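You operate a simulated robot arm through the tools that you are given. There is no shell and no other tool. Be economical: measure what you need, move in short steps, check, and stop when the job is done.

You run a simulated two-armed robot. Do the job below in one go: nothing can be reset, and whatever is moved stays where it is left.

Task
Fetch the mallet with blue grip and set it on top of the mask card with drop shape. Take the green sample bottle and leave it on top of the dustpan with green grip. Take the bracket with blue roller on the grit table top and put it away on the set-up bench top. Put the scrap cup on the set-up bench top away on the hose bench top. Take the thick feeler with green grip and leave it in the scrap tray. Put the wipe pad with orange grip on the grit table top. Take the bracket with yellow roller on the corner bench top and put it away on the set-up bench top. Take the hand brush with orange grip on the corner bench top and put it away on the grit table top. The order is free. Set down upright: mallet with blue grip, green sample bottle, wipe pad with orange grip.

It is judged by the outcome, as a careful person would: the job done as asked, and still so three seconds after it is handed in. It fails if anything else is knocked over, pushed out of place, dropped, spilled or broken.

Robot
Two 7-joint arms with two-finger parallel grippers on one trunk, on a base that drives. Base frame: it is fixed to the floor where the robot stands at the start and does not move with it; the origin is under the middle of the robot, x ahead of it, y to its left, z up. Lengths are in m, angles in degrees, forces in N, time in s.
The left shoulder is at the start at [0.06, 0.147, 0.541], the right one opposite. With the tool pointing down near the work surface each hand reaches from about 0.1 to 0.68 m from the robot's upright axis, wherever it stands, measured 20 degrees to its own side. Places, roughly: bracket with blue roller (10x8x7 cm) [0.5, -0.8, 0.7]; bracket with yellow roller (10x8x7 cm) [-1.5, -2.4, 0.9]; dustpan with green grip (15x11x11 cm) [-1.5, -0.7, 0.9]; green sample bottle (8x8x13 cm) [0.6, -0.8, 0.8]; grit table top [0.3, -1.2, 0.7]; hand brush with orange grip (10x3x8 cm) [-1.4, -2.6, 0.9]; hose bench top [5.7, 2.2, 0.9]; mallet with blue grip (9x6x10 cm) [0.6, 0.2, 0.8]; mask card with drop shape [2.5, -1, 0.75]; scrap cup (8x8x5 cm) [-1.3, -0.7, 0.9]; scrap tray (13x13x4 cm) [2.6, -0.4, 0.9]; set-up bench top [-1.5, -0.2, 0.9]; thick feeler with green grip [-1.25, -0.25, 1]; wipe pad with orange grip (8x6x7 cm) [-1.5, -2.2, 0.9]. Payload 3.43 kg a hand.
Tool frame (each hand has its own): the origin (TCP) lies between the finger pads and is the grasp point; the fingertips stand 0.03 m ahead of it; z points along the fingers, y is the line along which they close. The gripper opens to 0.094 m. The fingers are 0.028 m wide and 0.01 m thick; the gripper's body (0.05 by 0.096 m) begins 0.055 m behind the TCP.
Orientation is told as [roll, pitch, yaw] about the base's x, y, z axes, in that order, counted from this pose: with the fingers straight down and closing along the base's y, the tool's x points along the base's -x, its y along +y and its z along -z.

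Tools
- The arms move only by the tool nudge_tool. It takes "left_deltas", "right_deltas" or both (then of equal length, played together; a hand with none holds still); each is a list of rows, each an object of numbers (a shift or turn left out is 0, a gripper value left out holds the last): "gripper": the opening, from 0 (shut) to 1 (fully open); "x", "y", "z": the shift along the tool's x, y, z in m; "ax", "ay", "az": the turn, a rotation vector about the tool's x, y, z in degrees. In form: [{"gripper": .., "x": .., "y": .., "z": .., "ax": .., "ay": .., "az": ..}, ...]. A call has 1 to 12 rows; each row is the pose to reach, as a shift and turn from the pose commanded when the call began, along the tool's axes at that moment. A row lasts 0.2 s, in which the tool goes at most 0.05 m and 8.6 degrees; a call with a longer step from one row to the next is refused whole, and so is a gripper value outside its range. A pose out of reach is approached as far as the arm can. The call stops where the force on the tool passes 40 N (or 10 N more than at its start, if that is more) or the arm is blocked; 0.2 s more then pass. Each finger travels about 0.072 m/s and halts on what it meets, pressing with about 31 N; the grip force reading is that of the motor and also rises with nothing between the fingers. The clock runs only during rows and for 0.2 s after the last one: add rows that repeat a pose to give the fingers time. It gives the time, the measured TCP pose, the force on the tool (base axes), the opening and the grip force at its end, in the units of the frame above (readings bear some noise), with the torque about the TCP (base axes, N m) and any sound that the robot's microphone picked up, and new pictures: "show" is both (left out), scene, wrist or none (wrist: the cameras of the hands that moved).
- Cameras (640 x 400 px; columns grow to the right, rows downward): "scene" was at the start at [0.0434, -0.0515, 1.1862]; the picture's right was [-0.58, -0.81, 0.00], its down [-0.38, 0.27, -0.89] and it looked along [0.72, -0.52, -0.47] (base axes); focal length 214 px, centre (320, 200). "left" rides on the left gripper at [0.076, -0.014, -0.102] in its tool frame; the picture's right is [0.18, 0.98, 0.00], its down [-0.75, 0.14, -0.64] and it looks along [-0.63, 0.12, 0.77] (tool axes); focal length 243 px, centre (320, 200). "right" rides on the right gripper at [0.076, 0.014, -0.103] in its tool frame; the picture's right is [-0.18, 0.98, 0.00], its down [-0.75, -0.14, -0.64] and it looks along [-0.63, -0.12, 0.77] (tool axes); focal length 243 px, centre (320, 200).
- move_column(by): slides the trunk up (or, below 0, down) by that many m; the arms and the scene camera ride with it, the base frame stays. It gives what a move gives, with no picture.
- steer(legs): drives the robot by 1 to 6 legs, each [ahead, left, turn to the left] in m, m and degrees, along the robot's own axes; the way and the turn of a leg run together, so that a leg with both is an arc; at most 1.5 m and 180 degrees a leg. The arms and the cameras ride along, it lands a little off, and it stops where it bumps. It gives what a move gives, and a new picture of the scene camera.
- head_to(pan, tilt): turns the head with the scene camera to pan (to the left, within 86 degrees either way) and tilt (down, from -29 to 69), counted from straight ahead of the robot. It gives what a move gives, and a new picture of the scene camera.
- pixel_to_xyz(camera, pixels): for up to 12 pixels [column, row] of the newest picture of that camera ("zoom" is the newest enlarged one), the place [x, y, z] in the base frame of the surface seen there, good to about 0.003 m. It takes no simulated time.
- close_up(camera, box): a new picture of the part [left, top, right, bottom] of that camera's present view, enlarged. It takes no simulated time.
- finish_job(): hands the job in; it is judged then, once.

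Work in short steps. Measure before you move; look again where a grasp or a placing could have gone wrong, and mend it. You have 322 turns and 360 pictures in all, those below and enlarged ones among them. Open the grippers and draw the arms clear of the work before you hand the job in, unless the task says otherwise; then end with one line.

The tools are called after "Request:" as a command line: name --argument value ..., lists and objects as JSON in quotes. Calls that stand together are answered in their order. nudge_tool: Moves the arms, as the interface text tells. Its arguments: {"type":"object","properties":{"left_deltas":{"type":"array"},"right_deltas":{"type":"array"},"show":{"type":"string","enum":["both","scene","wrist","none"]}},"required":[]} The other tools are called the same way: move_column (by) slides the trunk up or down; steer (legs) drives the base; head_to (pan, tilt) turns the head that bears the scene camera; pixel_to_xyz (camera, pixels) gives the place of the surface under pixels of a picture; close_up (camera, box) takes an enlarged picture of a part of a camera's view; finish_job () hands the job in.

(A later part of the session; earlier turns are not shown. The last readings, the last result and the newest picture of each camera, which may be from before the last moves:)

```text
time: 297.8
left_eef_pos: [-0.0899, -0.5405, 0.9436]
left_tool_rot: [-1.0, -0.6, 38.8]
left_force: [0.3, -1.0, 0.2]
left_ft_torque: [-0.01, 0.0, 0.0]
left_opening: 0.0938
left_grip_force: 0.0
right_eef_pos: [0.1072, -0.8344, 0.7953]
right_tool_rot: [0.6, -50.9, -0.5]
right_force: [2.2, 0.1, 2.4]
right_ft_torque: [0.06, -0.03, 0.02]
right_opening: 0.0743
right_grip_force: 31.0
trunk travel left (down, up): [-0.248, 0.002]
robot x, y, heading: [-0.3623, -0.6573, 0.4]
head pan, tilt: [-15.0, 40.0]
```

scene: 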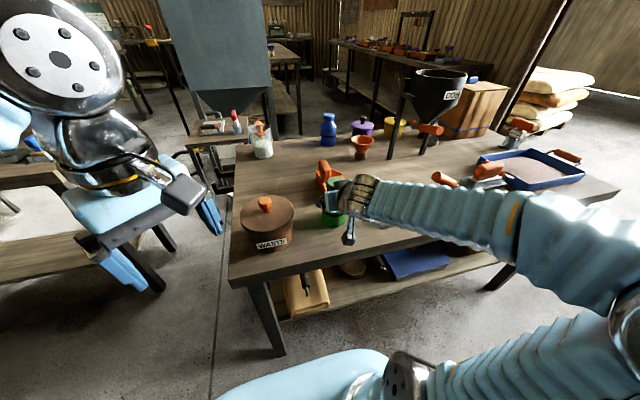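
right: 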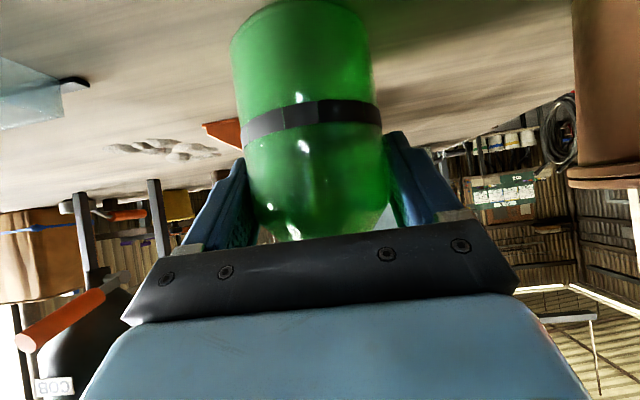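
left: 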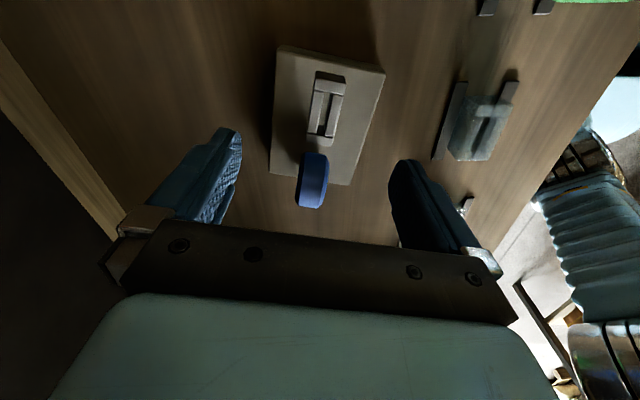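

Body gripped (7.4 cm). Lift straight up.

Request:
nudge_tool --right_deltas '[{"x": -0.023, "z": -0.019}, {"x": -0.047, "z": -0.038}, {"x": -0.07, "z": -0.057}, {"x": -0.093, "z": -0.0755}, {"x": -0.117, "z": -0.095}, {"x": -0.14, "z": -0.113}]'

```text
time: 299.2
left_eef_pos: [-0.0906, -0.5409, 0.9443]
left_tool_rot: [-0.9, -0.7, 38.9]
left_force: [-1.1, -0.1, -0.1]
left_ft_torque: [-0.02, 0.01, -0.01]
left_opening: 0.094
left_grip_force: 0.1
right_eef_pos: [0.1061, -0.8355, 0.9729]
right_tool_rot: [0.7, -50.8, -0.4]
right_force: [0.2, -0.1, -2.8]
right_ft_torque: [0.02, 0.01, -0.06]
right_opening: 0.0739
right_grip_force: 30.9
trunk travel left (down, up): [-0.248, 0.002]
robot x, y, heading: [-0.3627, -0.6581, 0.1]
head pan, tilt: [-15.0, 40.0]
```

scene: 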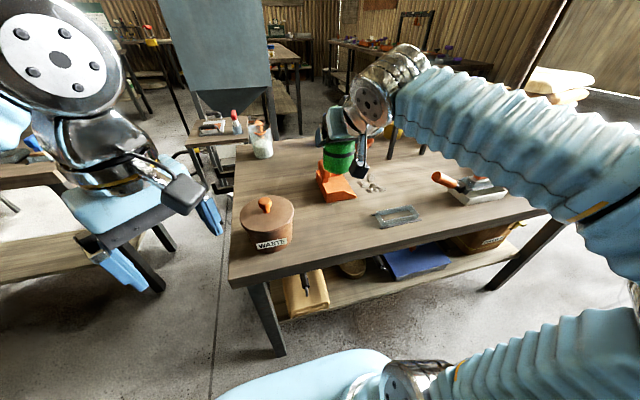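
right: 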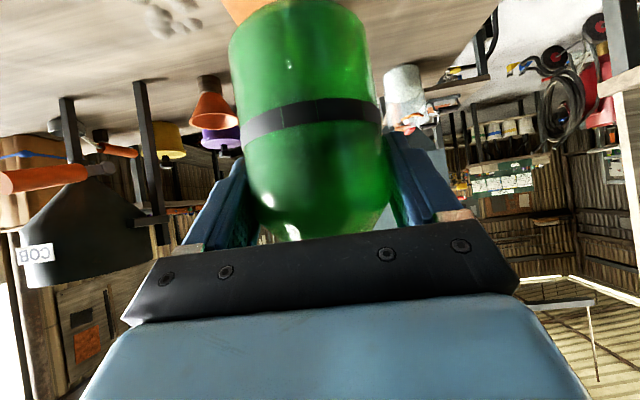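

Good. Pull it in 0.2 m and raise a bit more.

Request:
nudge_tool --right_deltas '[{"x": 0.02, "z": -0.035}, {"x": 0.04, "z": -0.07}, {"x": 0.062, "z": -0.105}, {"x": 0.082, "z": -0.14}, {"x": 0.1025, "z": -0.174}]' --show "none"

Request:
steer --legs '[[-0.2, 0, 0], [0, 0, 180]]'

Request:
head_to --pan 15 --tilt 38

```text
time: 300.4
left_eef_pos: [-0.09, -0.54, 0.944]
left_tool_rot: [-1.0, -0.6, 38.9]
left_force: [0.6, -0.1, -0.4]
left_ft_torque: [0.02, 0.02, -0.01]
left_opening: 0.094
left_grip_force: 0.1
right_eef_pos: [-0.0922, -0.832, 1.0011]
right_tool_rot: [0.7, -50.8, -0.5]
right_force: [0.4, 0.8, -2.8]
right_ft_torque: [-0.01, 0.01, 0.04]
right_opening: 0.0738
right_grip_force: 31.2
trunk travel left (down, up): [-0.248, 0.002]
robot x, y, heading: [-0.3677, -0.6594, 0.0]
head pan, tilt: [-15.0, 40.0]
```

```text
time: 309.3
left_eef_pos: [-0.8368, -0.7689, 0.9442]
left_tool_rot: [-1.0, -0.7, -141.6]
left_force: [-0.5, -0.4, -0.6]
left_ft_torque: [-0.03, 0.02, -0.01]
left_opening: 0.0939
left_grip_force: 0.0
right_eef_pos: [-0.8323, -0.4789, 1.0008]
right_tool_rot: [0.6, -50.8, 179.0]
right_force: [0.1, -0.8, -3.0]
right_ft_torque: [-0.01, 0.01, 0.02]
right_opening: 0.0734
right_grip_force: 30.7
trunk travel left (down, up): [-0.248, 0.002]
robot x, y, heading: [-0.5604, -0.6581, 179.3]
head pan, tilt: [-15.0, 40.0]
```

scene: 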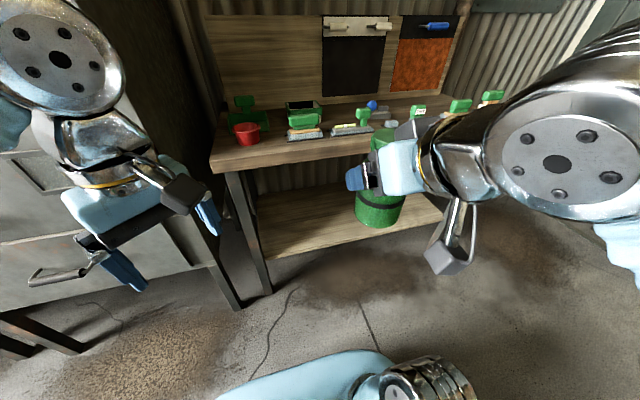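

```text
time: 310.2
left_eef_pos: [-0.8376, -0.77, 0.9445]
left_tool_rot: [-1.1, -0.5, -141.6]
left_force: [0.2, -0.8, 0.0]
left_ft_torque: [0.0, -0.03, 0.03]
left_opening: 0.094
left_grip_force: 0.0
right_eef_pos: [-0.8328, -0.4791, 1.0023]
right_tool_rot: [0.7, -50.8, 179.1]
right_force: [-0.2, 0.2, -2.7]
right_ft_torque: [0.0, -0.04, 0.04]
right_opening: 0.0734
right_grip_force: 30.9
trunk travel left (down, up): [-0.248, 0.002]
robot x, y, heading: [-0.563, -0.6569, 179.4]
head pan, tilt: [15.0, 38.0]
```

scene: 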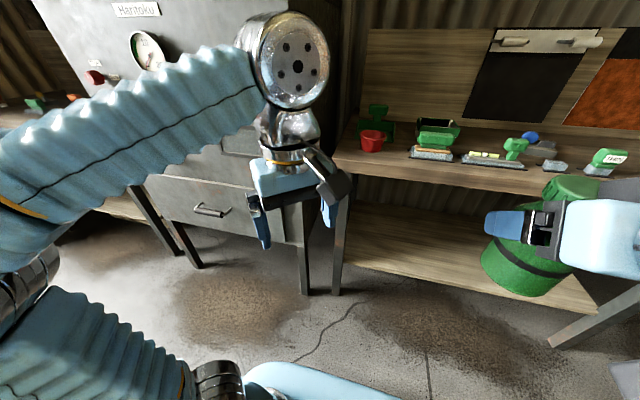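

I look closely at the dustpan and cup.

Request:
close_up --camera "scene" --box '[330, 85, 450, 165]'

```text
5.00 times, centred on (390, 125) of scene
```

zoom: 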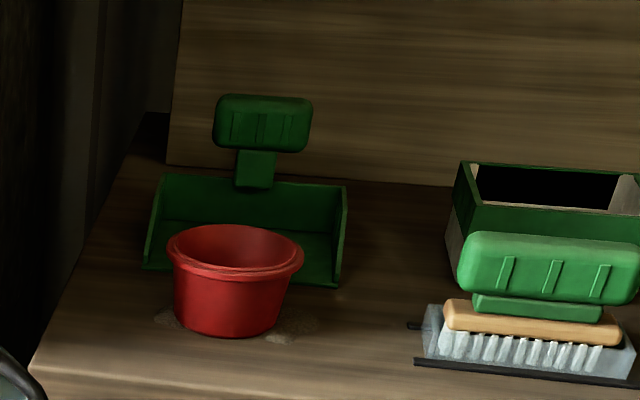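

Request:
pixel_to_xyz --camera "zoom" --pixels '[[150, 262], [335, 280], [160, 178], [343, 190], [320, 250], [190, 215], [262, 200], [262, 110], [235, 235], [235, 335], [175, 250], [300, 255]]'

```text
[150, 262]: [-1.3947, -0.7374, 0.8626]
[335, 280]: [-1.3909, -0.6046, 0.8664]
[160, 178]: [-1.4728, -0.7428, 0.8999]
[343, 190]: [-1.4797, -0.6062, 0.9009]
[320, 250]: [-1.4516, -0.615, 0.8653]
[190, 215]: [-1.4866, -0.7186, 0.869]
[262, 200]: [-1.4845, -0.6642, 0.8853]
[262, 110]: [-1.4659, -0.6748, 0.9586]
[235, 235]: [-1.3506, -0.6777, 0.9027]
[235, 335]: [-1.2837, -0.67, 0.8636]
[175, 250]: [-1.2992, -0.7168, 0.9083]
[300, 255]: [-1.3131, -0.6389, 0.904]
```

Pan floor z≈0.865, x -1.487…-1.39, y -0.74…-0.605; grip front at x≈-1.466. Bottle goes to (-1.427,-0.675), TCP z≈0.942. First tuck the left hand out of the way, then approach.

Request:
nudge_tool --left_deltas '[{"x": -0.003, "y": 0.049}, {"x": -0.006, "y": 0.098}, {"x": -0.009, "y": 0.147}, {"x": -0.012, "y": 0.195}, {"x": -0.014, "y": 0.243}]' --show "none"

Request:
steer --legs '[[0.28, -0.03, 0.6]]'

Request:
head_to --pan 8 --tilt 45

```text
time: 311.4
left_eef_pos: [-0.6955, -0.9692, 0.9404]
left_tool_rot: [-0.9, -0.6, -141.6]
left_force: [0.2, 0.3, 0.2]
left_ft_torque: [-0.02, -0.02, 0.02]
left_opening: 0.0938
left_grip_force: 0.1
right_eef_pos: [-0.8327, -0.479, 1.0011]
right_tool_rot: [0.7, -50.9, 179.1]
right_force: [-0.6, -0.8, -2.8]
right_ft_torque: [-0.02, -0.01, 0.01]
right_opening: 0.0733
right_grip_force: 31.2
trunk travel left (down, up): [-0.248, 0.002]
robot x, y, heading: [-0.5625, -0.6578, 179.4]
head pan, tilt: [15.0, 38.0]
```

```text
time: 313.4
left_eef_pos: [-0.9638, -0.9388, 0.94]
left_tool_rot: [-1.0, -0.6, -140.8]
left_force: [-0.4, -1.1, -0.2]
left_ft_torque: [0.03, -0.01, 0.03]
left_opening: 0.0941
left_grip_force: 0.1
right_eef_pos: [-1.1061, -0.4499, 1.0009]
right_tool_rot: [0.6, -50.9, 179.7]
right_force: [0.0, -0.1, -2.3]
right_ft_torque: [0.0, 0.01, 0.04]
right_opening: 0.0731
right_grip_force: 30.9
trunk travel left (down, up): [-0.248, 0.002]
robot x, y, heading: [-0.8338, -0.626, -180.1]
head pan, tilt: [15.0, 38.0]
```

scene: 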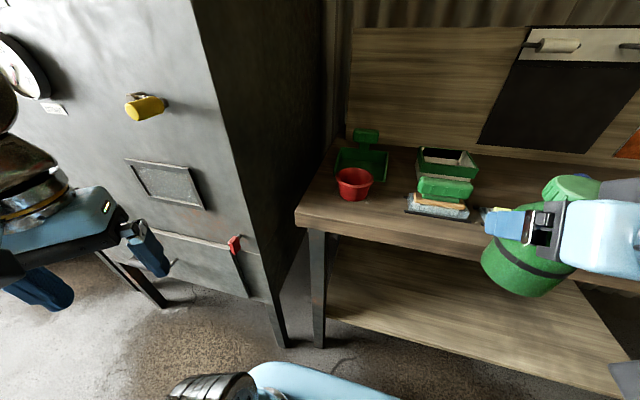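

```text
time: 314.1
left_eef_pos: [-0.9641, -0.9386, 0.9394]
left_tool_rot: [-1.0, -0.6, -140.9]
left_force: [-1.2, -0.2, 0.1]
left_ft_torque: [-0.01, -0.01, 0.0]
left_opening: 0.0941
left_grip_force: 0.0
right_eef_pos: [-1.1068, -0.451, 1.002]
right_tool_rot: [0.5, -50.9, 179.7]
right_force: [-0.2, 0.4, -3.2]
right_ft_torque: [-0.01, 0.0, -0.01]
right_opening: 0.073
right_grip_force: 31.4
trunk travel left (down, up): [-0.248, 0.002]
robot x, y, heading: [-0.8334, -0.6276, -179.8]
head pan, tilt: [8.0, 45.0]
```

scene: 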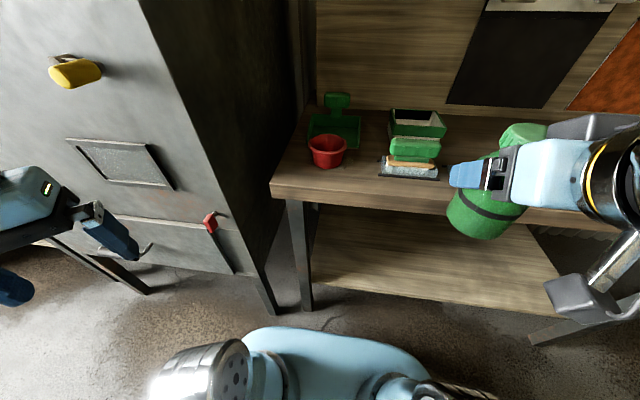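

I roll 0.05 m closer and move the bottle sideways to y=-0.675, still in front of the bench.

Request:
steer --legs '[[0.05, 0, 0]]'

Request:
nudge_tool --right_deltas '[{"y": 0.045}, {"y": 0.09}, {"y": 0.135}, {"y": 0.18}, {"y": 0.224}, {"y": 0.224}]'

```text
time: 315.0
left_eef_pos: [-1.0136, -0.9394, 0.9396]
left_tool_rot: [-1.0, -0.6, -141.0]
left_force: [0.0, -0.5, 0.5]
left_ft_torque: [-0.02, 0.05, -0.01]
left_opening: 0.0939
left_grip_force: 0.1
right_eef_pos: [-1.1562, -0.4505, 1.0006]
right_tool_rot: [0.6, -50.9, 179.7]
right_force: [-0.2, -0.2, -2.7]
right_ft_torque: [0.0, 0.03, 0.03]
right_opening: 0.0729
right_grip_force: 30.6
trunk travel left (down, up): [-0.248, 0.002]
robot x, y, heading: [-0.8853, -0.6242, -180.1]
head pan, tilt: [8.0, 45.0]
```

scene: 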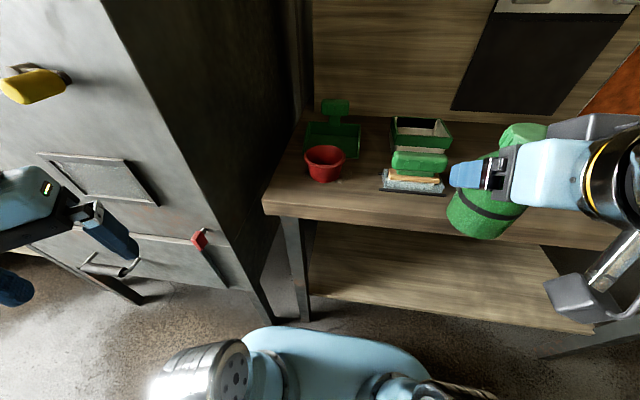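

```text
time: 316.4
left_eef_pos: [-1.0157, -0.9398, 0.9399]
left_tool_rot: [-0.9, -0.6, -140.9]
left_force: [0.3, -0.6, 0.3]
left_ft_torque: [0.02, 0.06, 0.01]
left_opening: 0.0943
left_grip_force: 0.1
right_eef_pos: [-1.1577, -0.6717, 1.0032]
right_tool_rot: [0.6, -50.8, 179.8]
right_force: [0.2, -0.3, -2.8]
right_ft_torque: [-0.02, 0.02, -0.04]
right_opening: 0.073
right_grip_force: 31.0
trunk travel left (down, up): [-0.248, 0.002]
robot x, y, heading: [-0.8835, -0.6274, -179.8]
head pan, tilt: [8.0, 45.0]
```

scene: 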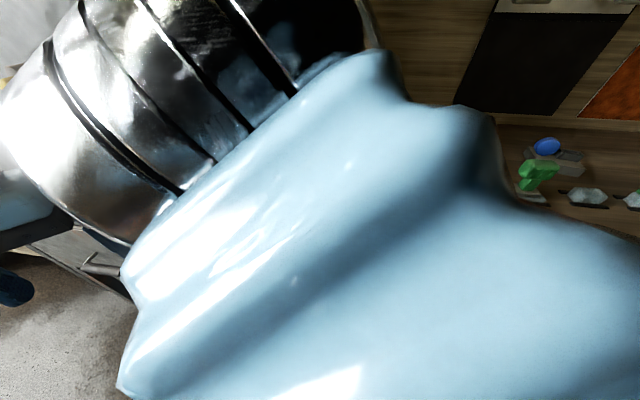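
right: 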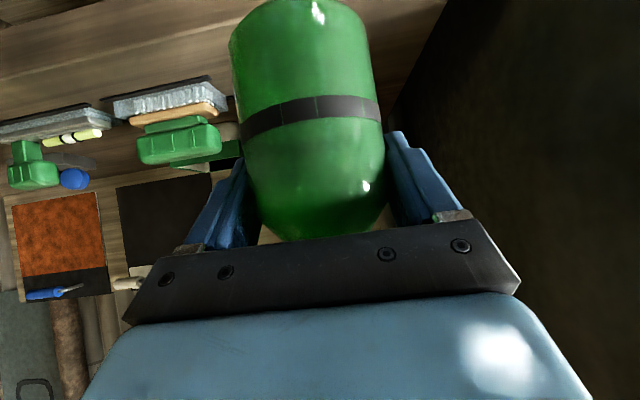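

Request:
pixel_to_xyz --camera "right" --pixels '[[480, 200], [560, 250], [420, 80], [300, 20], [330, 190], [240, 110], [378, 110]]'

```text
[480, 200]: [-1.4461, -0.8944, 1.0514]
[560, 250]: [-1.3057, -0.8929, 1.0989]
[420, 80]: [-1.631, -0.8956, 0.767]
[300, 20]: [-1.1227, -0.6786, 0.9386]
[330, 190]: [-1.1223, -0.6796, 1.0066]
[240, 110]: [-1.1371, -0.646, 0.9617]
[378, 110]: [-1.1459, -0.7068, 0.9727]
```

The cabinet side is at y=-0.894, fine. To regain the view and a better arm posture I strafe the base left 0.15 m and counter-move the hand.

Request:
nudge_tool --right_deltas '[{"y": -0.04}, {"y": -0.08}, {"y": -0.12}, {"y": -0.15}]' --show "none"

Request:
steer --legs '[[0, 0.15, 0]]'

```text
time: 317.4
left_eef_pos: [-1.0151, -0.9381, 0.94]
left_tool_rot: [-1.1, -0.6, -141.0]
left_force: [0.4, 0.7, 0.3]
left_ft_torque: [0.05, -0.01, 0.04]
left_opening: 0.0943
left_grip_force: 0.1
right_eef_pos: [-1.1585, -0.5226, 1.0004]
right_tool_rot: [0.6, -50.9, 179.7]
right_force: [-0.3, -0.1, -2.9]
right_ft_torque: [0.04, -0.02, 0.01]
right_opening: 0.0733
right_grip_force: 31.2
trunk travel left (down, up): [-0.248, 0.002]
robot x, y, heading: [-0.8828, -0.6248, -180.1]
head pan, tilt: [8.0, 45.0]
```

```text
time: 318.7
left_eef_pos: [-1.0139, -1.0853, 0.9396]
left_tool_rot: [-1.0, -0.7, -140.9]
left_force: [0.3, 0.8, 0.4]
left_ft_torque: [0.0, 0.02, -0.02]
left_opening: 0.094
left_grip_force: 0.1
right_eef_pos: [-1.1567, -0.6701, 1.0004]
right_tool_rot: [0.7, -50.9, 179.7]
right_force: [-0.1, 0.2, -3.5]
right_ft_torque: [0.01, 0.01, 0.05]
right_opening: 0.073
right_grip_force: 30.7
trunk travel left (down, up): [-0.248, 0.002]
robot x, y, heading: [-0.8832, -0.7686, -179.7]
head pan, tilt: [8.0, 45.0]
```

scene: 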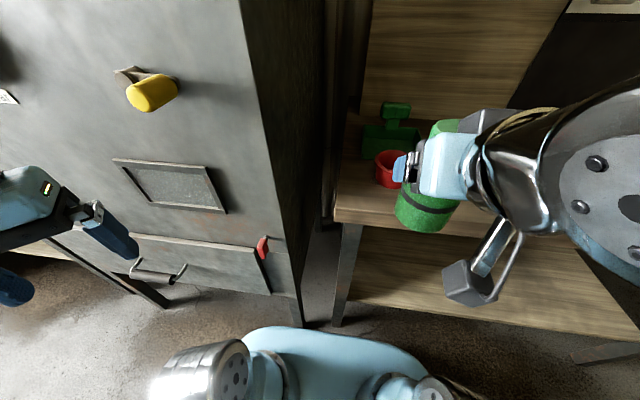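

Now advance over the cup toward the dustpan in a straight line at z 1.0.

Request:
nudge_tool --right_deltas '[{"x": -0.028, "z": 0.035}, {"x": -0.057, "z": 0.07, "y": 0.002}, {"x": -0.085, "z": 0.105, "y": 0.004}, {"x": -0.113, "z": 0.14, "y": 0.004}, {"x": -0.142, "z": 0.175, "y": 0.004}, {"x": -0.168, "z": 0.207, "y": 0.004}]'

```text
time: 320.1
left_eef_pos: [-1.0128, -1.0851, 0.9401]
left_tool_rot: [-1.0, -0.7, -141.0]
left_force: [1.5, -0.9, 0.3]
left_ft_torque: [0.04, 0.09, -0.02]
left_opening: 0.094
left_grip_force: 0.0
right_eef_pos: [-1.4241, -0.6769, 1.0048]
right_tool_rot: [0.6, -51.0, -180.0]
right_force: [0.4, -0.6, -1.3]
right_ft_torque: [0.02, -0.02, -0.05]
right_opening: 0.0733
right_grip_force: 30.8
trunk travel left (down, up): [-0.248, 0.002]
robot x, y, heading: [-0.8813, -0.7708, -180.2]
head pan, tilt: [8.0, 45.0]
```

scene: 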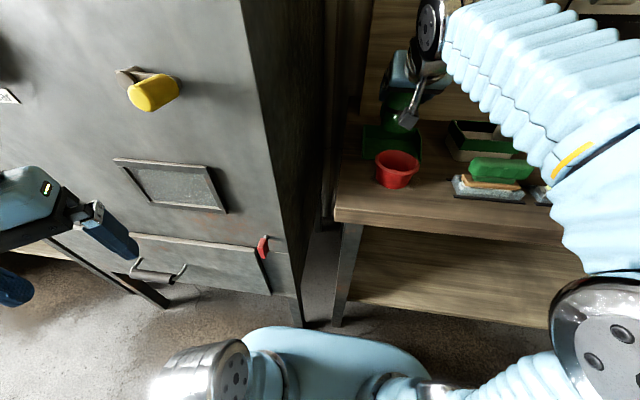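
right: 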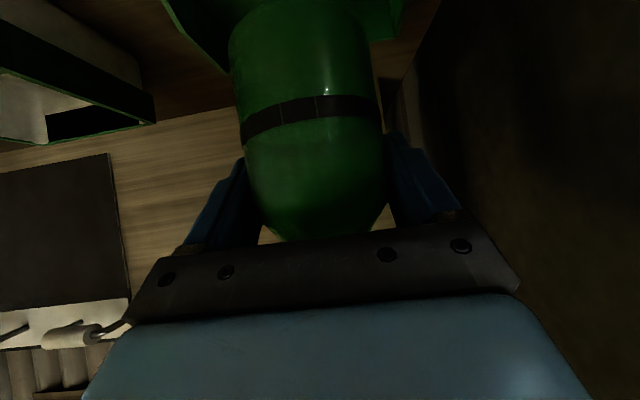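

I check the alignment in the close-up before lowering.

Request:
close_up --camera "scene" --box '[340, 50, 480, 200]'

Request:
close_up --camera "right" --box '[150, 0, 450, 130]'

```text
2.67 times, centred on (410, 125) of scene
```

zoom: 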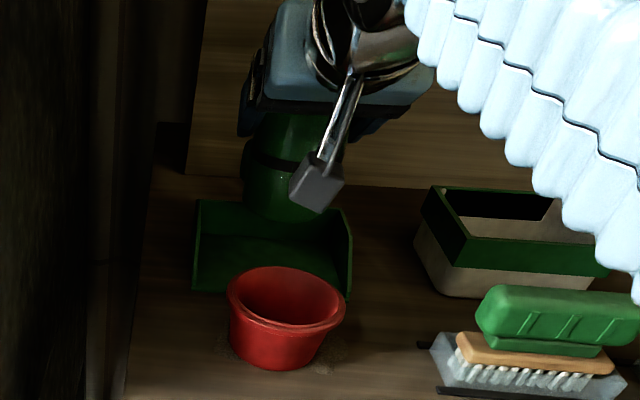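

```text
2.13 times, centred on (300, 65) of right
```

zoom: 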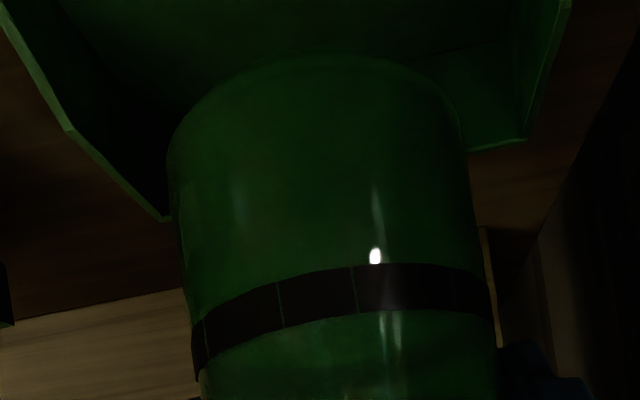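

Lower straight down, watching force.

Request:
nudge_tool --right_deltas '[{"x": 0.012, "z": 0.006}, {"x": 0.024, "z": 0.015}, {"x": 0.036, "z": 0.025}, {"x": 0.043, "z": 0.03}]'

```text
time: 321.1
left_eef_pos: [-1.0135, -1.0846, 0.9404]
left_tool_rot: [-1.0, -0.5, -140.9]
left_force: [0.5, 0.5, -0.2]
left_ft_torque: [0.02, 0.02, -0.03]
left_opening: 0.094
left_grip_force: 0.1
right_eef_pos: [-1.4226, -0.6765, 0.9485]
right_tool_rot: [0.5, -50.9, 179.7]
right_force: [0.0, -0.2, -1.7]
right_ft_torque: [0.03, -0.04, -0.07]
right_opening: 0.0729
right_grip_force: 31.4
trunk travel left (down, up): [-0.248, 0.002]
robot x, y, heading: [-0.8814, -0.7731, -179.6]
head pan, tilt: [8.0, 45.0]
```

scene: 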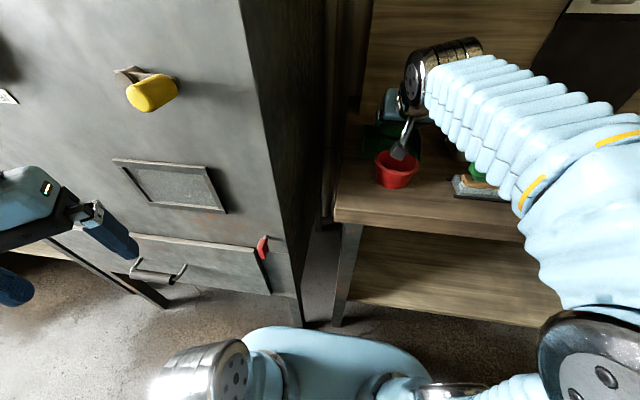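
right: 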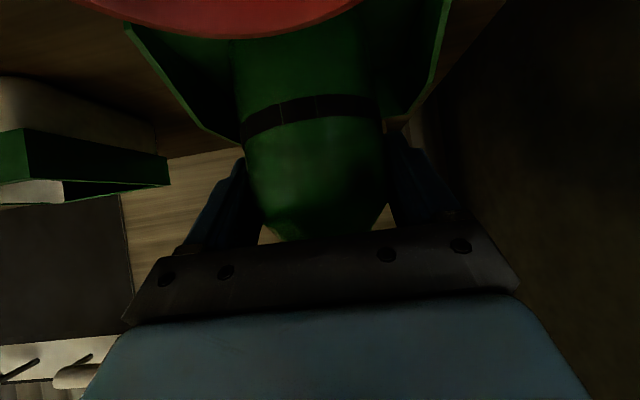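

Request:
nudge_tool --right_deltas '[{"x": 0.0023, "z": 0.0019}, {"x": 0.0047, "z": 0.0038}, {"x": 0.007, "z": 0.0057}, {"x": 0.0093, "z": 0.0075}, {"x": 0.0109, "z": 0.0088}]' --show "none"

```text
time: 322.5
left_eef_pos: [-1.0137, -1.0845, 0.9396]
left_tool_rot: [-0.9, -0.7, -140.8]
left_force: [-0.4, 0.5, 0.6]
left_ft_torque: [0.02, 0.02, 0.02]
left_opening: 0.0942
left_grip_force: 0.1
right_eef_pos: [-1.42, -0.6763, 0.938]
right_tool_rot: [0.8, -51.7, 179.6]
right_force: [3.9, 2.5, 14.2]
right_ft_torque: [0.04, -0.93, 0.14]
right_opening: 0.0732
right_grip_force: 31.0
trunk travel left (down, up): [-0.248, 0.002]
robot x, y, heading: [-0.8825, -0.7749, -180.0]
head pan, tilt: [8.0, 45.0]
stopped in row 5 (right hand): the force on the tool passed its limit at 42 N (the readings are from after the stop); the commanded pose is now the measured one
```

Contact at 0.938 – the bottle sits on the pan. Open slightly and check.

Request:
nudge_tool --right_deltas '[{"x": -0.0012, "z": -0.001}, {"x": -0.0012, "z": -0.001, "gripper": 0.9}, {"x": -0.0012, "z": -0.001}, {"x": -0.0012, "z": -0.001}]' --show "wrist"

```text
time: 323.5
left_eef_pos: [-1.0136, -1.0855, 0.939]
left_tool_rot: [-1.0, -0.6, -140.8]
left_force: [-0.1, 0.3, 0.5]
left_ft_torque: [0.0, -0.02, 0.0]
left_opening: 0.0941
left_grip_force: 0.0
right_eef_pos: [-1.4209, -0.6754, 0.9396]
right_tool_rot: [0.8, -51.5, 179.7]
right_force: [0.3, 0.1, 0.2]
right_ft_torque: [0.0, -0.02, -0.01]
right_opening: 0.0848
right_grip_force: 0.0
trunk travel left (down, up): [-0.248, 0.002]
robot x, y, heading: [-0.8826, -0.7703, -179.8]
head pan, tilt: [8.0, 45.0]
```

right: 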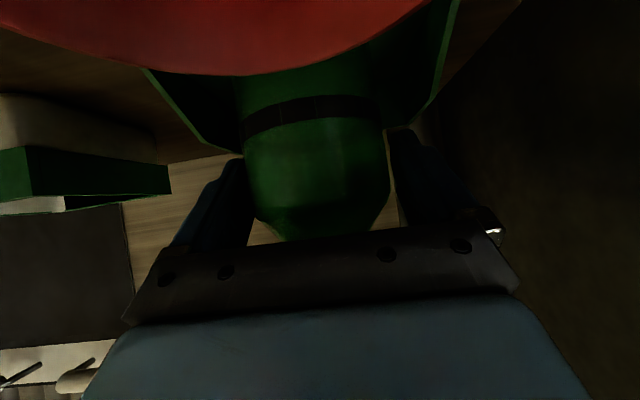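

Released. Withdraw backwards and slightly up, clear of the cup.

Request:
nudge_tool --right_deltas '[{"x": 0.011, "z": -0.03}, {"x": 0.018, "z": -0.062}, {"x": 0.024, "z": -0.109}, {"x": 0.05, "z": -0.14}, {"x": 0.075, "z": -0.175}, {"x": 0.1, "z": -0.205}]'

```text
time: 324.9
left_eef_pos: [-1.0143, -1.0856, 0.9391]
left_tool_rot: [-1.0, -0.6, -140.9]
left_force: [-0.3, -0.3, -0.4]
left_ft_torque: [-0.02, -0.06, 0.01]
left_opening: 0.0937
left_grip_force: 0.1
right_eef_pos: [-1.1981, -0.6739, 0.9893]
right_tool_rot: [0.9, -51.3, 179.7]
right_force: [-0.6, 0.9, 0.3]
right_ft_torque: [0.0, 0.0, 0.0]
right_opening: 0.0847
right_grip_force: 0.0
trunk travel left (down, up): [-0.248, 0.002]
robot x, y, heading: [-0.8832, -0.7672, -179.6]
head pan, tilt: [8.0, 45.0]
```

scene: 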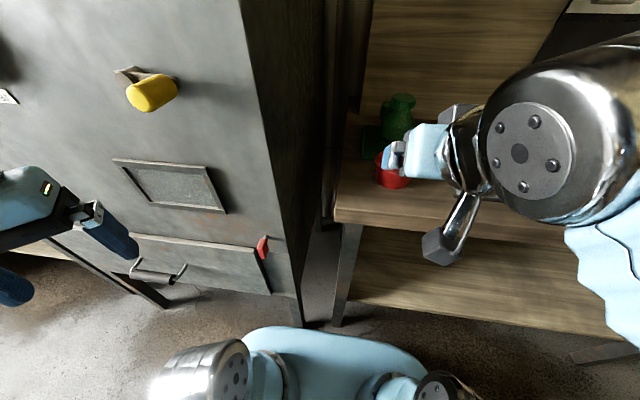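
right: 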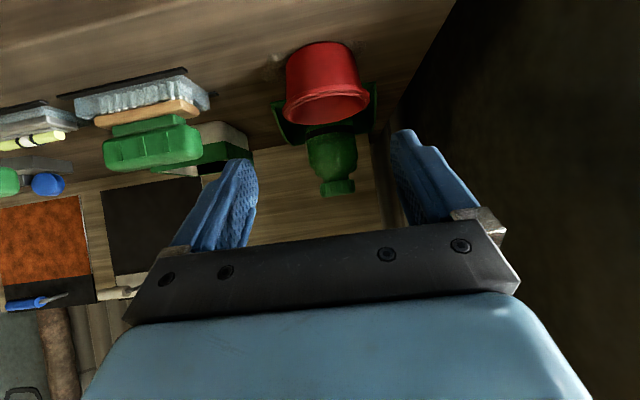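

The bottle stands upright on the dustpan. I back off, straighten both hands, and strafe to the corner bench.

Request:
steer --legs '[[-0.3, 0, 0]]'

Request:
nudge_tool --right_deltas '[{"ay": 8}, {"ay": 16}, {"ay": 24}, {"ay": 32}, {"ay": 40}, {"ay": 48}, {"ay": 51}]' --left_deltas '[{"az": 8, "y": -0.03}, {"az": 16, "y": -0.06}, {"az": 24, "y": -0.09}, {"az": 32, "y": -0.12}, {"az": 38, "y": -0.14}, {"az": 38, "y": -0.14}, {"az": 38, "y": -0.14}]' --show "none"

Request:
steer --legs '[[0, 1.45, 0]]'

Request:
head_to --pan 10 --tilt 32

```text
time: 326.9
left_eef_pos: [-0.7167, -1.0843, 0.9394]
left_tool_rot: [-1.0, -0.6, -140.7]
left_force: [0.2, -0.1, 0.1]
left_ft_torque: [-0.01, -0.01, 0.03]
left_opening: 0.094
left_grip_force: 0.0
right_eef_pos: [-0.9014, -0.6751, 0.9892]
right_tool_rot: [0.8, -51.5, 180.0]
right_force: [-0.1, -0.8, -0.5]
right_ft_torque: [0.0, -0.01, 0.01]
right_opening: 0.0847
right_grip_force: 0.0
trunk travel left (down, up): [-0.248, 0.002]
robot x, y, heading: [-0.5893, -0.7692, -179.5]
head pan, tilt: [8.0, 45.0]
```

scene: 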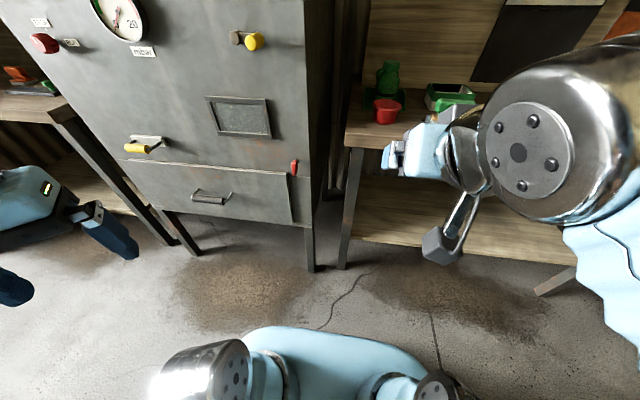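

```text
time: 328.5
left_eef_pos: [-0.8041, -0.9768, 0.9415]
left_tool_rot: [-0.4, -1.2, -178.7]
left_force: [-0.2, 0.3, 0.5]
left_ft_torque: [0.02, 0.01, -0.02]
left_opening: 0.0941
left_grip_force: 0.0
right_eef_pos: [-0.9027, -0.6745, 0.9889]
right_tool_rot: [0.4, -0.4, -179.3]
right_force: [0.2, 0.1, -0.7]
right_ft_torque: [0.02, -0.01, 0.0]
right_opening: 0.0842
right_grip_force: 0.1
trunk travel left (down, up): [-0.248, 0.002]
robot x, y, heading: [-0.5894, -0.7694, -179.7]
head pan, tilt: [8.0, 45.0]
```

```text
time: 335.7
left_eef_pos: [-0.7774, -2.4145, 0.9423]
left_tool_rot: [-0.4, -1.2, -177.7]
left_force: [-0.1, 0.3, -0.3]
left_ft_torque: [-0.02, 0.0, 0.01]
left_opening: 0.0942
left_grip_force: 0.1
right_eef_pos: [-0.8805, -2.1139, 0.9896]
right_tool_rot: [0.5, -0.4, -178.5]
right_force: [0.5, -0.3, 0.8]
right_ft_torque: [0.03, 0.01, 0.01]
right_opening: 0.0847
right_grip_force: 0.1
trunk travel left (down, up): [-0.248, 0.002]
robot x, y, heading: [-0.5682, -2.2015, -178.7]
head pan, tilt: [8.0, 45.0]
```

scene: 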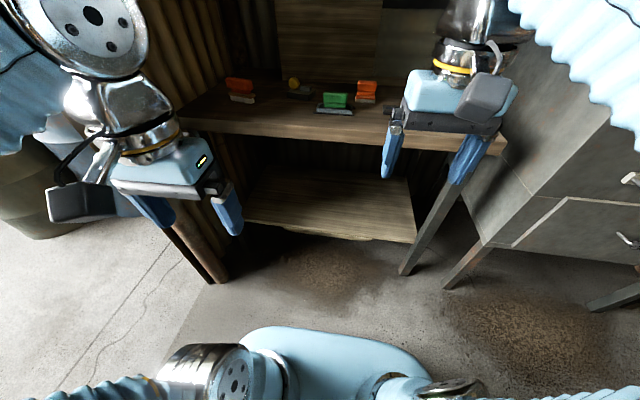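

```text
time: 336.4
left_eef_pos: [-0.7777, -2.4141, 0.9422]
left_tool_rot: [-0.4, -1.2, -177.7]
left_force: [0.2, -0.4, -0.3]
left_ft_torque: [-0.01, 0.02, 0.0]
left_opening: 0.0939
left_grip_force: 0.0
right_eef_pos: [-0.8813, -2.1141, 0.9895]
right_tool_rot: [0.5, -0.4, -178.6]
right_force: [-0.5, -0.8, 0.9]
right_ft_torque: [0.03, 0.02, 0.0]
right_opening: 0.0846
right_grip_force: 0.1
trunk travel left (down, up): [-0.248, 0.002]
robot x, y, heading: [-0.5621, -2.2021, -178.7]
head pan, tilt: [10.0, 32.0]
```

scene: 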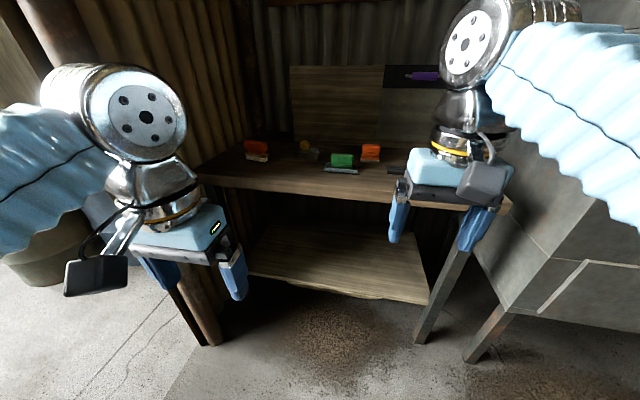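

Request:
close_up --camera "scene" --box '[220, 120, 440, 210]'

Request:
pixel_to_xyz --camera "scene" --pixels '[[257, 145], [257, 157], [305, 146], [311, 157], [342, 158], [341, 170], [370, 150], [370, 160], [395, 168], [210, 180], [500, 205], [330, 195]]'

```text
2.91 times, centred on (330, 165) of scene
```

zoom: 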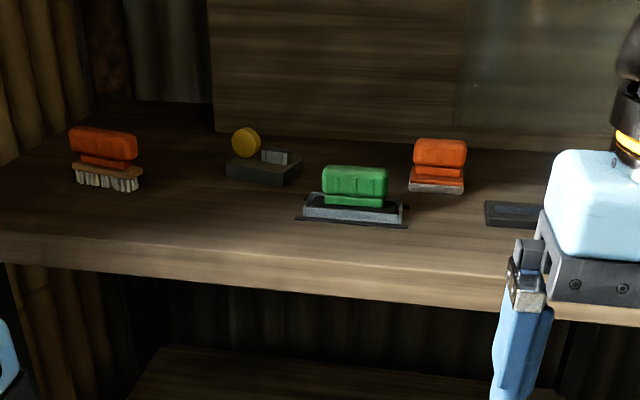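

```text
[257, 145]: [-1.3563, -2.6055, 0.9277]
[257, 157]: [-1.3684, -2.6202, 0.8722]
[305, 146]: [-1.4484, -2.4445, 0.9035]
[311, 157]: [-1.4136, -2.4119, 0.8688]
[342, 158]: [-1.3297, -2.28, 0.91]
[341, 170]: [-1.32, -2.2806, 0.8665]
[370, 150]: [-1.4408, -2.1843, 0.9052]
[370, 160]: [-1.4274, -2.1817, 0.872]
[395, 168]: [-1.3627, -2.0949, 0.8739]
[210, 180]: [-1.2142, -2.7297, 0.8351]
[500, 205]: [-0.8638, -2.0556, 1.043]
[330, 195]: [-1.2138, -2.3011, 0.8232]
```

Corner bench: brush at (-1.36,-2.61), yellow bracket (-1.43,-2.43), wipe pad (-1.44,-2.18). I'll take brush (left hand) and wipe pad (right hand) first. Drive in.

Request:
steer --legs '[[0.1, 0.2, -1.3], [0.22, 0, 0]]'

Request:
head_to --pan 0 --tilt 45

```text
time: 339.3
left_eef_pos: [-1.0932, -2.6059, 0.9427]
left_tool_rot: [-0.4, -1.1, -179.2]
left_force: [-0.2, -0.1, -0.1]
left_ft_torque: [-0.02, 0.02, 0.01]
left_opening: 0.0939
left_grip_force: 0.1
right_eef_pos: [-1.1885, -2.3, 0.9889]
right_tool_rot: [0.5, -0.4, 179.9]
right_force: [0.1, -0.1, 0.1]
right_ft_torque: [0.01, 0.04, -0.03]
right_opening: 0.0846
right_grip_force: 0.0
trunk travel left (down, up): [-0.248, 0.002]
robot x, y, heading: [-0.876, -2.3993, 180.0]
head pan, tilt: [10.0, 32.0]
```

scene: 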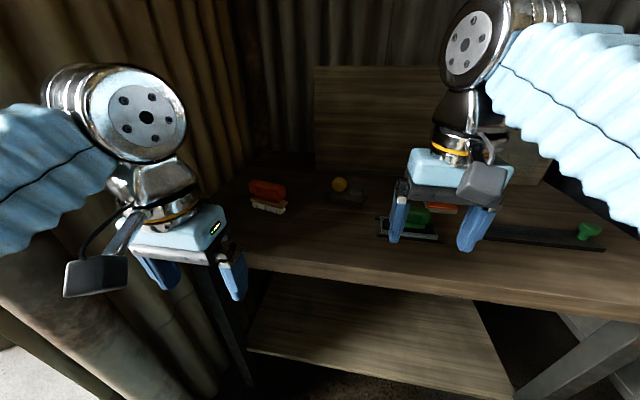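

```text
time: 340.1
left_eef_pos: [-1.0932, -2.6048, 0.9421]
left_tool_rot: [-0.4, -1.1, -179.2]
left_force: [0.8, -0.7, -0.1]
left_ft_torque: [0.02, 0.02, -0.02]
left_opening: 0.094
left_grip_force: 0.1
right_eef_pos: [-1.189, -2.3011, 0.9895]
right_tool_rot: [0.5, -0.6, 180.0]
right_force: [-0.5, 0.3, 0.0]
right_ft_torque: [0.0, -0.02, -0.01]
right_opening: 0.0844
right_grip_force: 0.2
trunk travel left (down, up): [-0.248, 0.002]
robot x, y, heading: [-0.8749, -2.4003, 179.9]
head pan, tilt: [0.0, 45.0]
```

scene: 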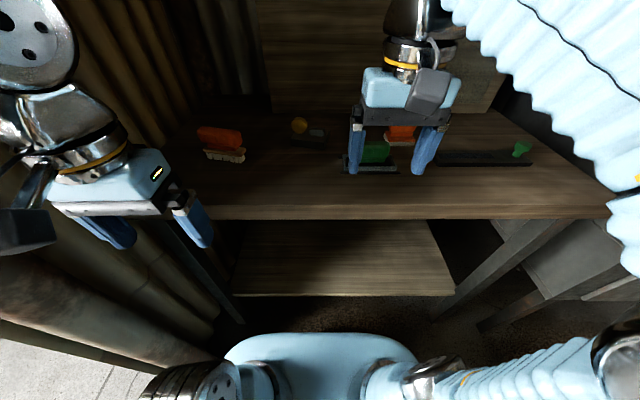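

Request:
close_up --camera "scene" --box '[180, 105, 340, 180]'

Request:
pixel_to_xyz --camera "scene" --pixels '[[198, 130], [240, 136], [203, 145], [238, 150], [208, 152], [242, 158], [220, 140], [120, 300], [180, 330], [130, 160], [60, 120], [215, 220]]'

```text
4.00 times, centred on (260, 142) of scene
```

zoom: 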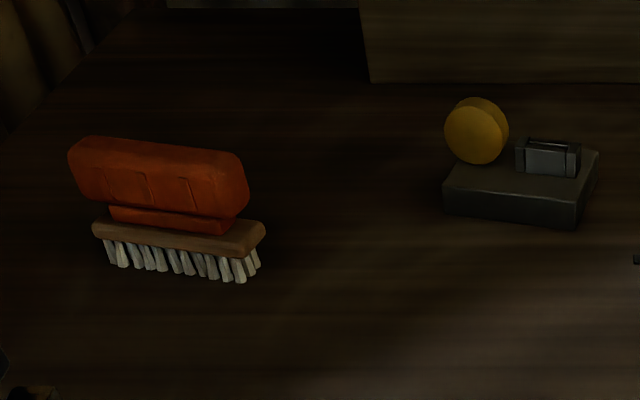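

```text
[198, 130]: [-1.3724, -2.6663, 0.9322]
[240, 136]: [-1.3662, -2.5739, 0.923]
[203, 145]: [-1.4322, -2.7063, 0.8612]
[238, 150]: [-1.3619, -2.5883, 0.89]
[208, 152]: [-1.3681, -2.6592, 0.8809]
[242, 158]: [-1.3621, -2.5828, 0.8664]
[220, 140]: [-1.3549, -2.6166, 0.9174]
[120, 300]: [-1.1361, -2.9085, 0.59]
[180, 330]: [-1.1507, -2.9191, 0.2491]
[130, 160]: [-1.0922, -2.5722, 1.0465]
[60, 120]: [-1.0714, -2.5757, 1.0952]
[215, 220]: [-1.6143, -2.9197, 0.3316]
```

Wall at y≈-2.91, OK. Brush grip: along y, turned ~4.5°, centre (-1.372,-2.62), top 0.935. I roll ahead 0.08 m and turn the left hand so its fingers close along x.

Request:
steer --legs '[[0.08, 0, 0]]'

Request:
nudge_tool --left_deltas '[{"gripper": 0.8, "az": -8.5}, {"az": -17}, {"az": -25.5}, {"az": -34}, {"az": -42.5}, {"az": -51}, {"az": -59.5}, {"az": -68}, {"az": -76.5}, {"az": -85}]' --show "scene"

```text
time: 341.1
left_eef_pos: [-1.1706, -2.604, 0.9416]
left_tool_rot: [-0.4, -1.2, -179.3]
left_force: [0.8, 0.4, -0.5]
left_ft_torque: [-0.01, 0.0, 0.0]
left_opening: 0.0938
left_grip_force: 0.0
right_eef_pos: [-1.2665, -2.3016, 0.9896]
right_tool_rot: [0.5, -0.5, 180.1]
right_force: [0.1, -0.4, 0.8]
right_ft_torque: [0.03, -0.02, -0.02]
right_opening: 0.0846
right_grip_force: 0.0
trunk travel left (down, up): [-0.248, 0.002]
robot x, y, heading: [-0.9512, -2.3987, 180.0]
head pan, tilt: [0.0, 45.0]
```

scene: 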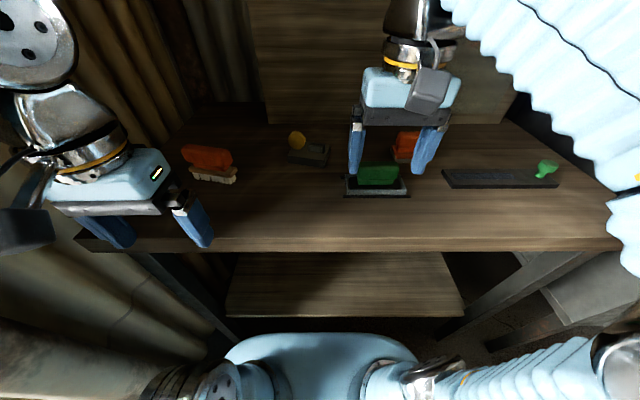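

```text
time: 343.3
left_eef_pos: [-1.1705, -2.6047, 0.9424]
left_tool_rot: [-1.2, 0.2, -94.0]
left_force: [0.5, -0.1, 0.5]
left_ft_torque: [-0.02, -0.02, 0.0]
left_opening: 0.075
left_grip_force: 0.1
right_eef_pos: [-1.2674, -2.3008, 0.9882]
right_tool_rot: [0.4, -0.6, 180.0]
right_force: [0.0, -0.2, -0.1]
right_ft_torque: [0.02, -0.01, 0.0]
right_opening: 0.0847
right_grip_force: 0.1
trunk travel left (down, up): [-0.248, 0.002]
robot x, y, heading: [-0.9522, -2.3967, 180.0]
head pan, tilt: [0.0, 45.0]
```

scene: 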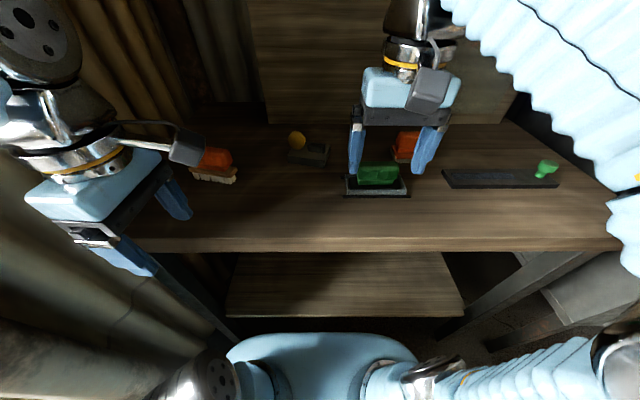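

Raise and move above the brush.

Request:
nudge_tool --left_deltas '[{"z": -0.03}, {"z": -0.03, "x": -0.006, "y": -0.04}, {"z": -0.03, "x": -0.012, "y": -0.08}, {"z": -0.03, "x": -0.018, "y": -0.12}, {"z": -0.03, "x": -0.024, "y": -0.16}, {"z": -0.03, "x": -0.029, "y": -0.2}, {"z": -0.03, "x": -0.029, "y": -0.2}]'

```text
time: 344.9
left_eef_pos: [-1.3734, -2.622, 0.9753]
left_tool_rot: [-1.2, 0.3, -94.2]
left_force: [-1.6, 0.2, -0.8]
left_ft_torque: [-0.06, -0.01, -0.02]
left_opening: 0.0752
left_grip_force: 0.1
right_eef_pos: [-1.2662, -2.3013, 0.9886]
right_tool_rot: [0.4, -0.4, 180.0]
right_force: [0.2, 1.0, 0.0]
right_ft_torque: [-0.01, -0.04, 0.0]
right_opening: 0.0845
right_grip_force: 0.0
trunk travel left (down, up): [-0.248, 0.002]
robot x, y, heading: [-0.9565, -2.3981, 180.2]
head pan, tilt: [0.0, 45.0]
```

scene: 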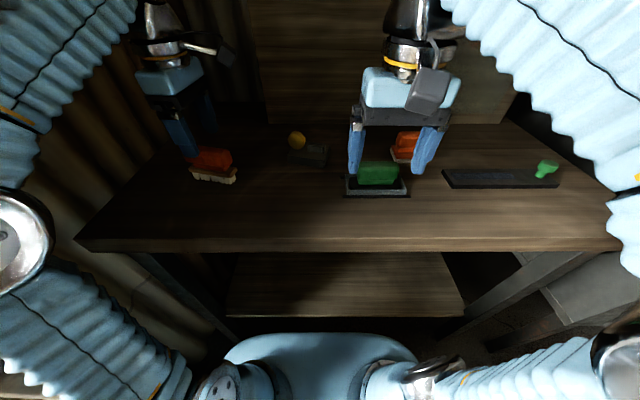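
left: 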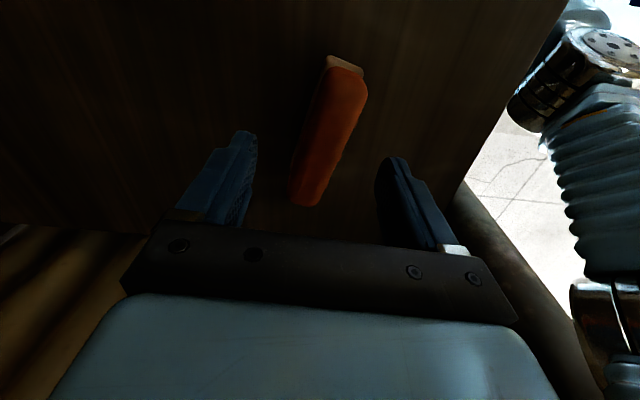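

Request:
pixel_to_xyz --camera "left" --pixels '[[328, 75], [364, 85], [293, 190], [320, 200], [347, 75], [306, 198], [328, 140]]'

```text
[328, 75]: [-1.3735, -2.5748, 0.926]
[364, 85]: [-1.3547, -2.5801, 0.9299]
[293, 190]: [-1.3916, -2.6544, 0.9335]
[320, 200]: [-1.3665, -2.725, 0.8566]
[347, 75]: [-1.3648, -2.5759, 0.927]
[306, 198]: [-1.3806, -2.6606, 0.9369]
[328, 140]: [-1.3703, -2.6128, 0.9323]
```

The brush is turned ~10.6°; I add 6.4° of yaw, descend to 0.922 and close.

Request:
nudge_tool --left_deltas '[{"az": -6.4}, {"az": -6.4, "z": 0.027}, {"az": -6.4, "z": 0.053}, {"az": -6.4, "z": 0.053, "gripper": 0}, {"az": -6.4, "z": 0.053}, {"az": -6.4, "z": 0.053}, {"az": -6.4, "z": 0.053}, {"az": -6.4, "z": 0.053}]' --show "wrist"

```text
time: 346.7
left_eef_pos: [-1.3715, -2.6189, 0.9232]
left_tool_rot: [-1.2, 0.4, -87.8]
left_force: [1.3, 0.1, 1.7]
left_ft_torque: [0.02, -0.08, -0.16]
left_opening: 0.0347
left_grip_force: 31.0
right_eef_pos: [-1.266, -2.3011, 0.9887]
right_tool_rot: [0.5, -0.5, 180.0]
right_force: [0.1, 0.8, 0.3]
right_ft_torque: [-0.02, 0.01, -0.02]
right_opening: 0.0842
right_grip_force: 0.1
trunk travel left (down, up): [-0.248, 0.002]
robot x, y, heading: [-0.9511, -2.3992, 179.8]
head pan, tilt: [0.0, 45.0]
```

left: 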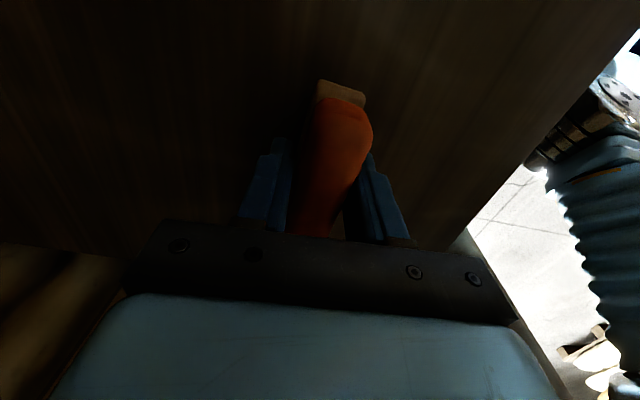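

I turned the wrong way (yaw -87.8 instead of -100.6). Reopen, rise a little, correct by +12.8°, and regrip.

Request:
nudge_tool --left_deltas '[{"gripper": 0.8}, {"z": 0}, {"z": 0}, {"z": -0.025}, {"z": -0.05}, {"z": -0.05, "az": 6.4}, {"z": -0.05, "az": 12.8}]' --show "wrist"

```text
time: 348.3
left_eef_pos: [-1.3727, -2.6193, 0.972]
left_tool_rot: [-1.3, 0.2, -100.7]
left_force: [0.6, 0.0, -0.4]
left_ft_torque: [0.01, 0.01, -0.03]
left_opening: 0.0755
left_grip_force: 0.0
right_eef_pos: [-1.2662, -2.3004, 0.9895]
right_tool_rot: [0.6, -0.5, 180.0]
right_force: [-0.6, 1.1, -0.7]
right_ft_torque: [-0.01, -0.01, -0.02]
right_opening: 0.0843
right_grip_force: 0.0
trunk travel left (down, up): [-0.248, 0.002]
robot x, y, heading: [-0.9531, -2.397, 179.8]
head pan, tilt: [0.0, 45.0]
```

left: 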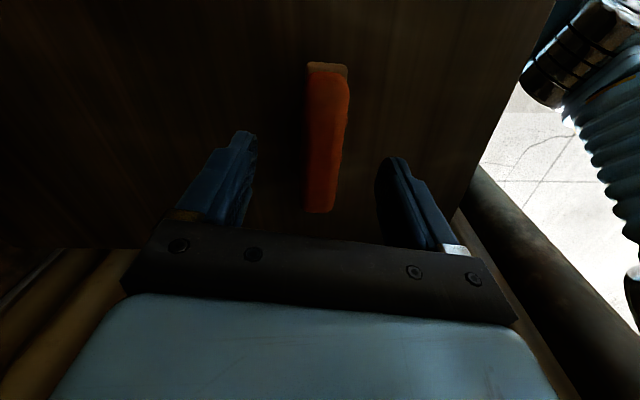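

Aligned now. Descend and close.

Request:
nudge_tool --left_deltas '[{"z": 0.025}, {"z": 0.05}, {"z": 0.05, "gripper": 0}, {"z": 0.05}, {"z": 0.05}, {"z": 0.05}, {"z": 0.05}]' --show "wrist"

```text
time: 349.9
left_eef_pos: [-1.3721, -2.618, 0.9231]
left_tool_rot: [-1.2, 0.1, -100.6]
left_force: [0.0, -0.4, 0.6]
left_ft_torque: [0.04, 0.0, -0.01]
left_opening: 0.0329
left_grip_force: 30.8
right_eef_pos: [-1.2649, -2.3004, 0.9899]
right_tool_rot: [0.6, -0.5, 179.9]
right_force: [0.3, 0.7, -0.2]
right_ft_torque: [0.03, 0.02, -0.04]
right_opening: 0.0845
right_grip_force: 0.1
trunk travel left (down, up): [-0.248, 0.002]
robot x, y, heading: [-0.9539, -2.3981, 179.8]
head pan, tilt: [0.0, 45.0]
```

left: 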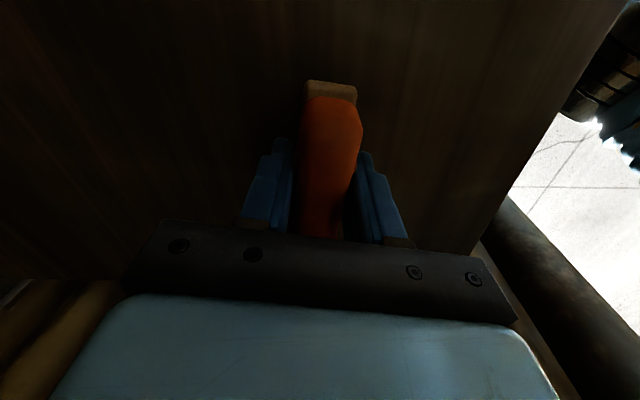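

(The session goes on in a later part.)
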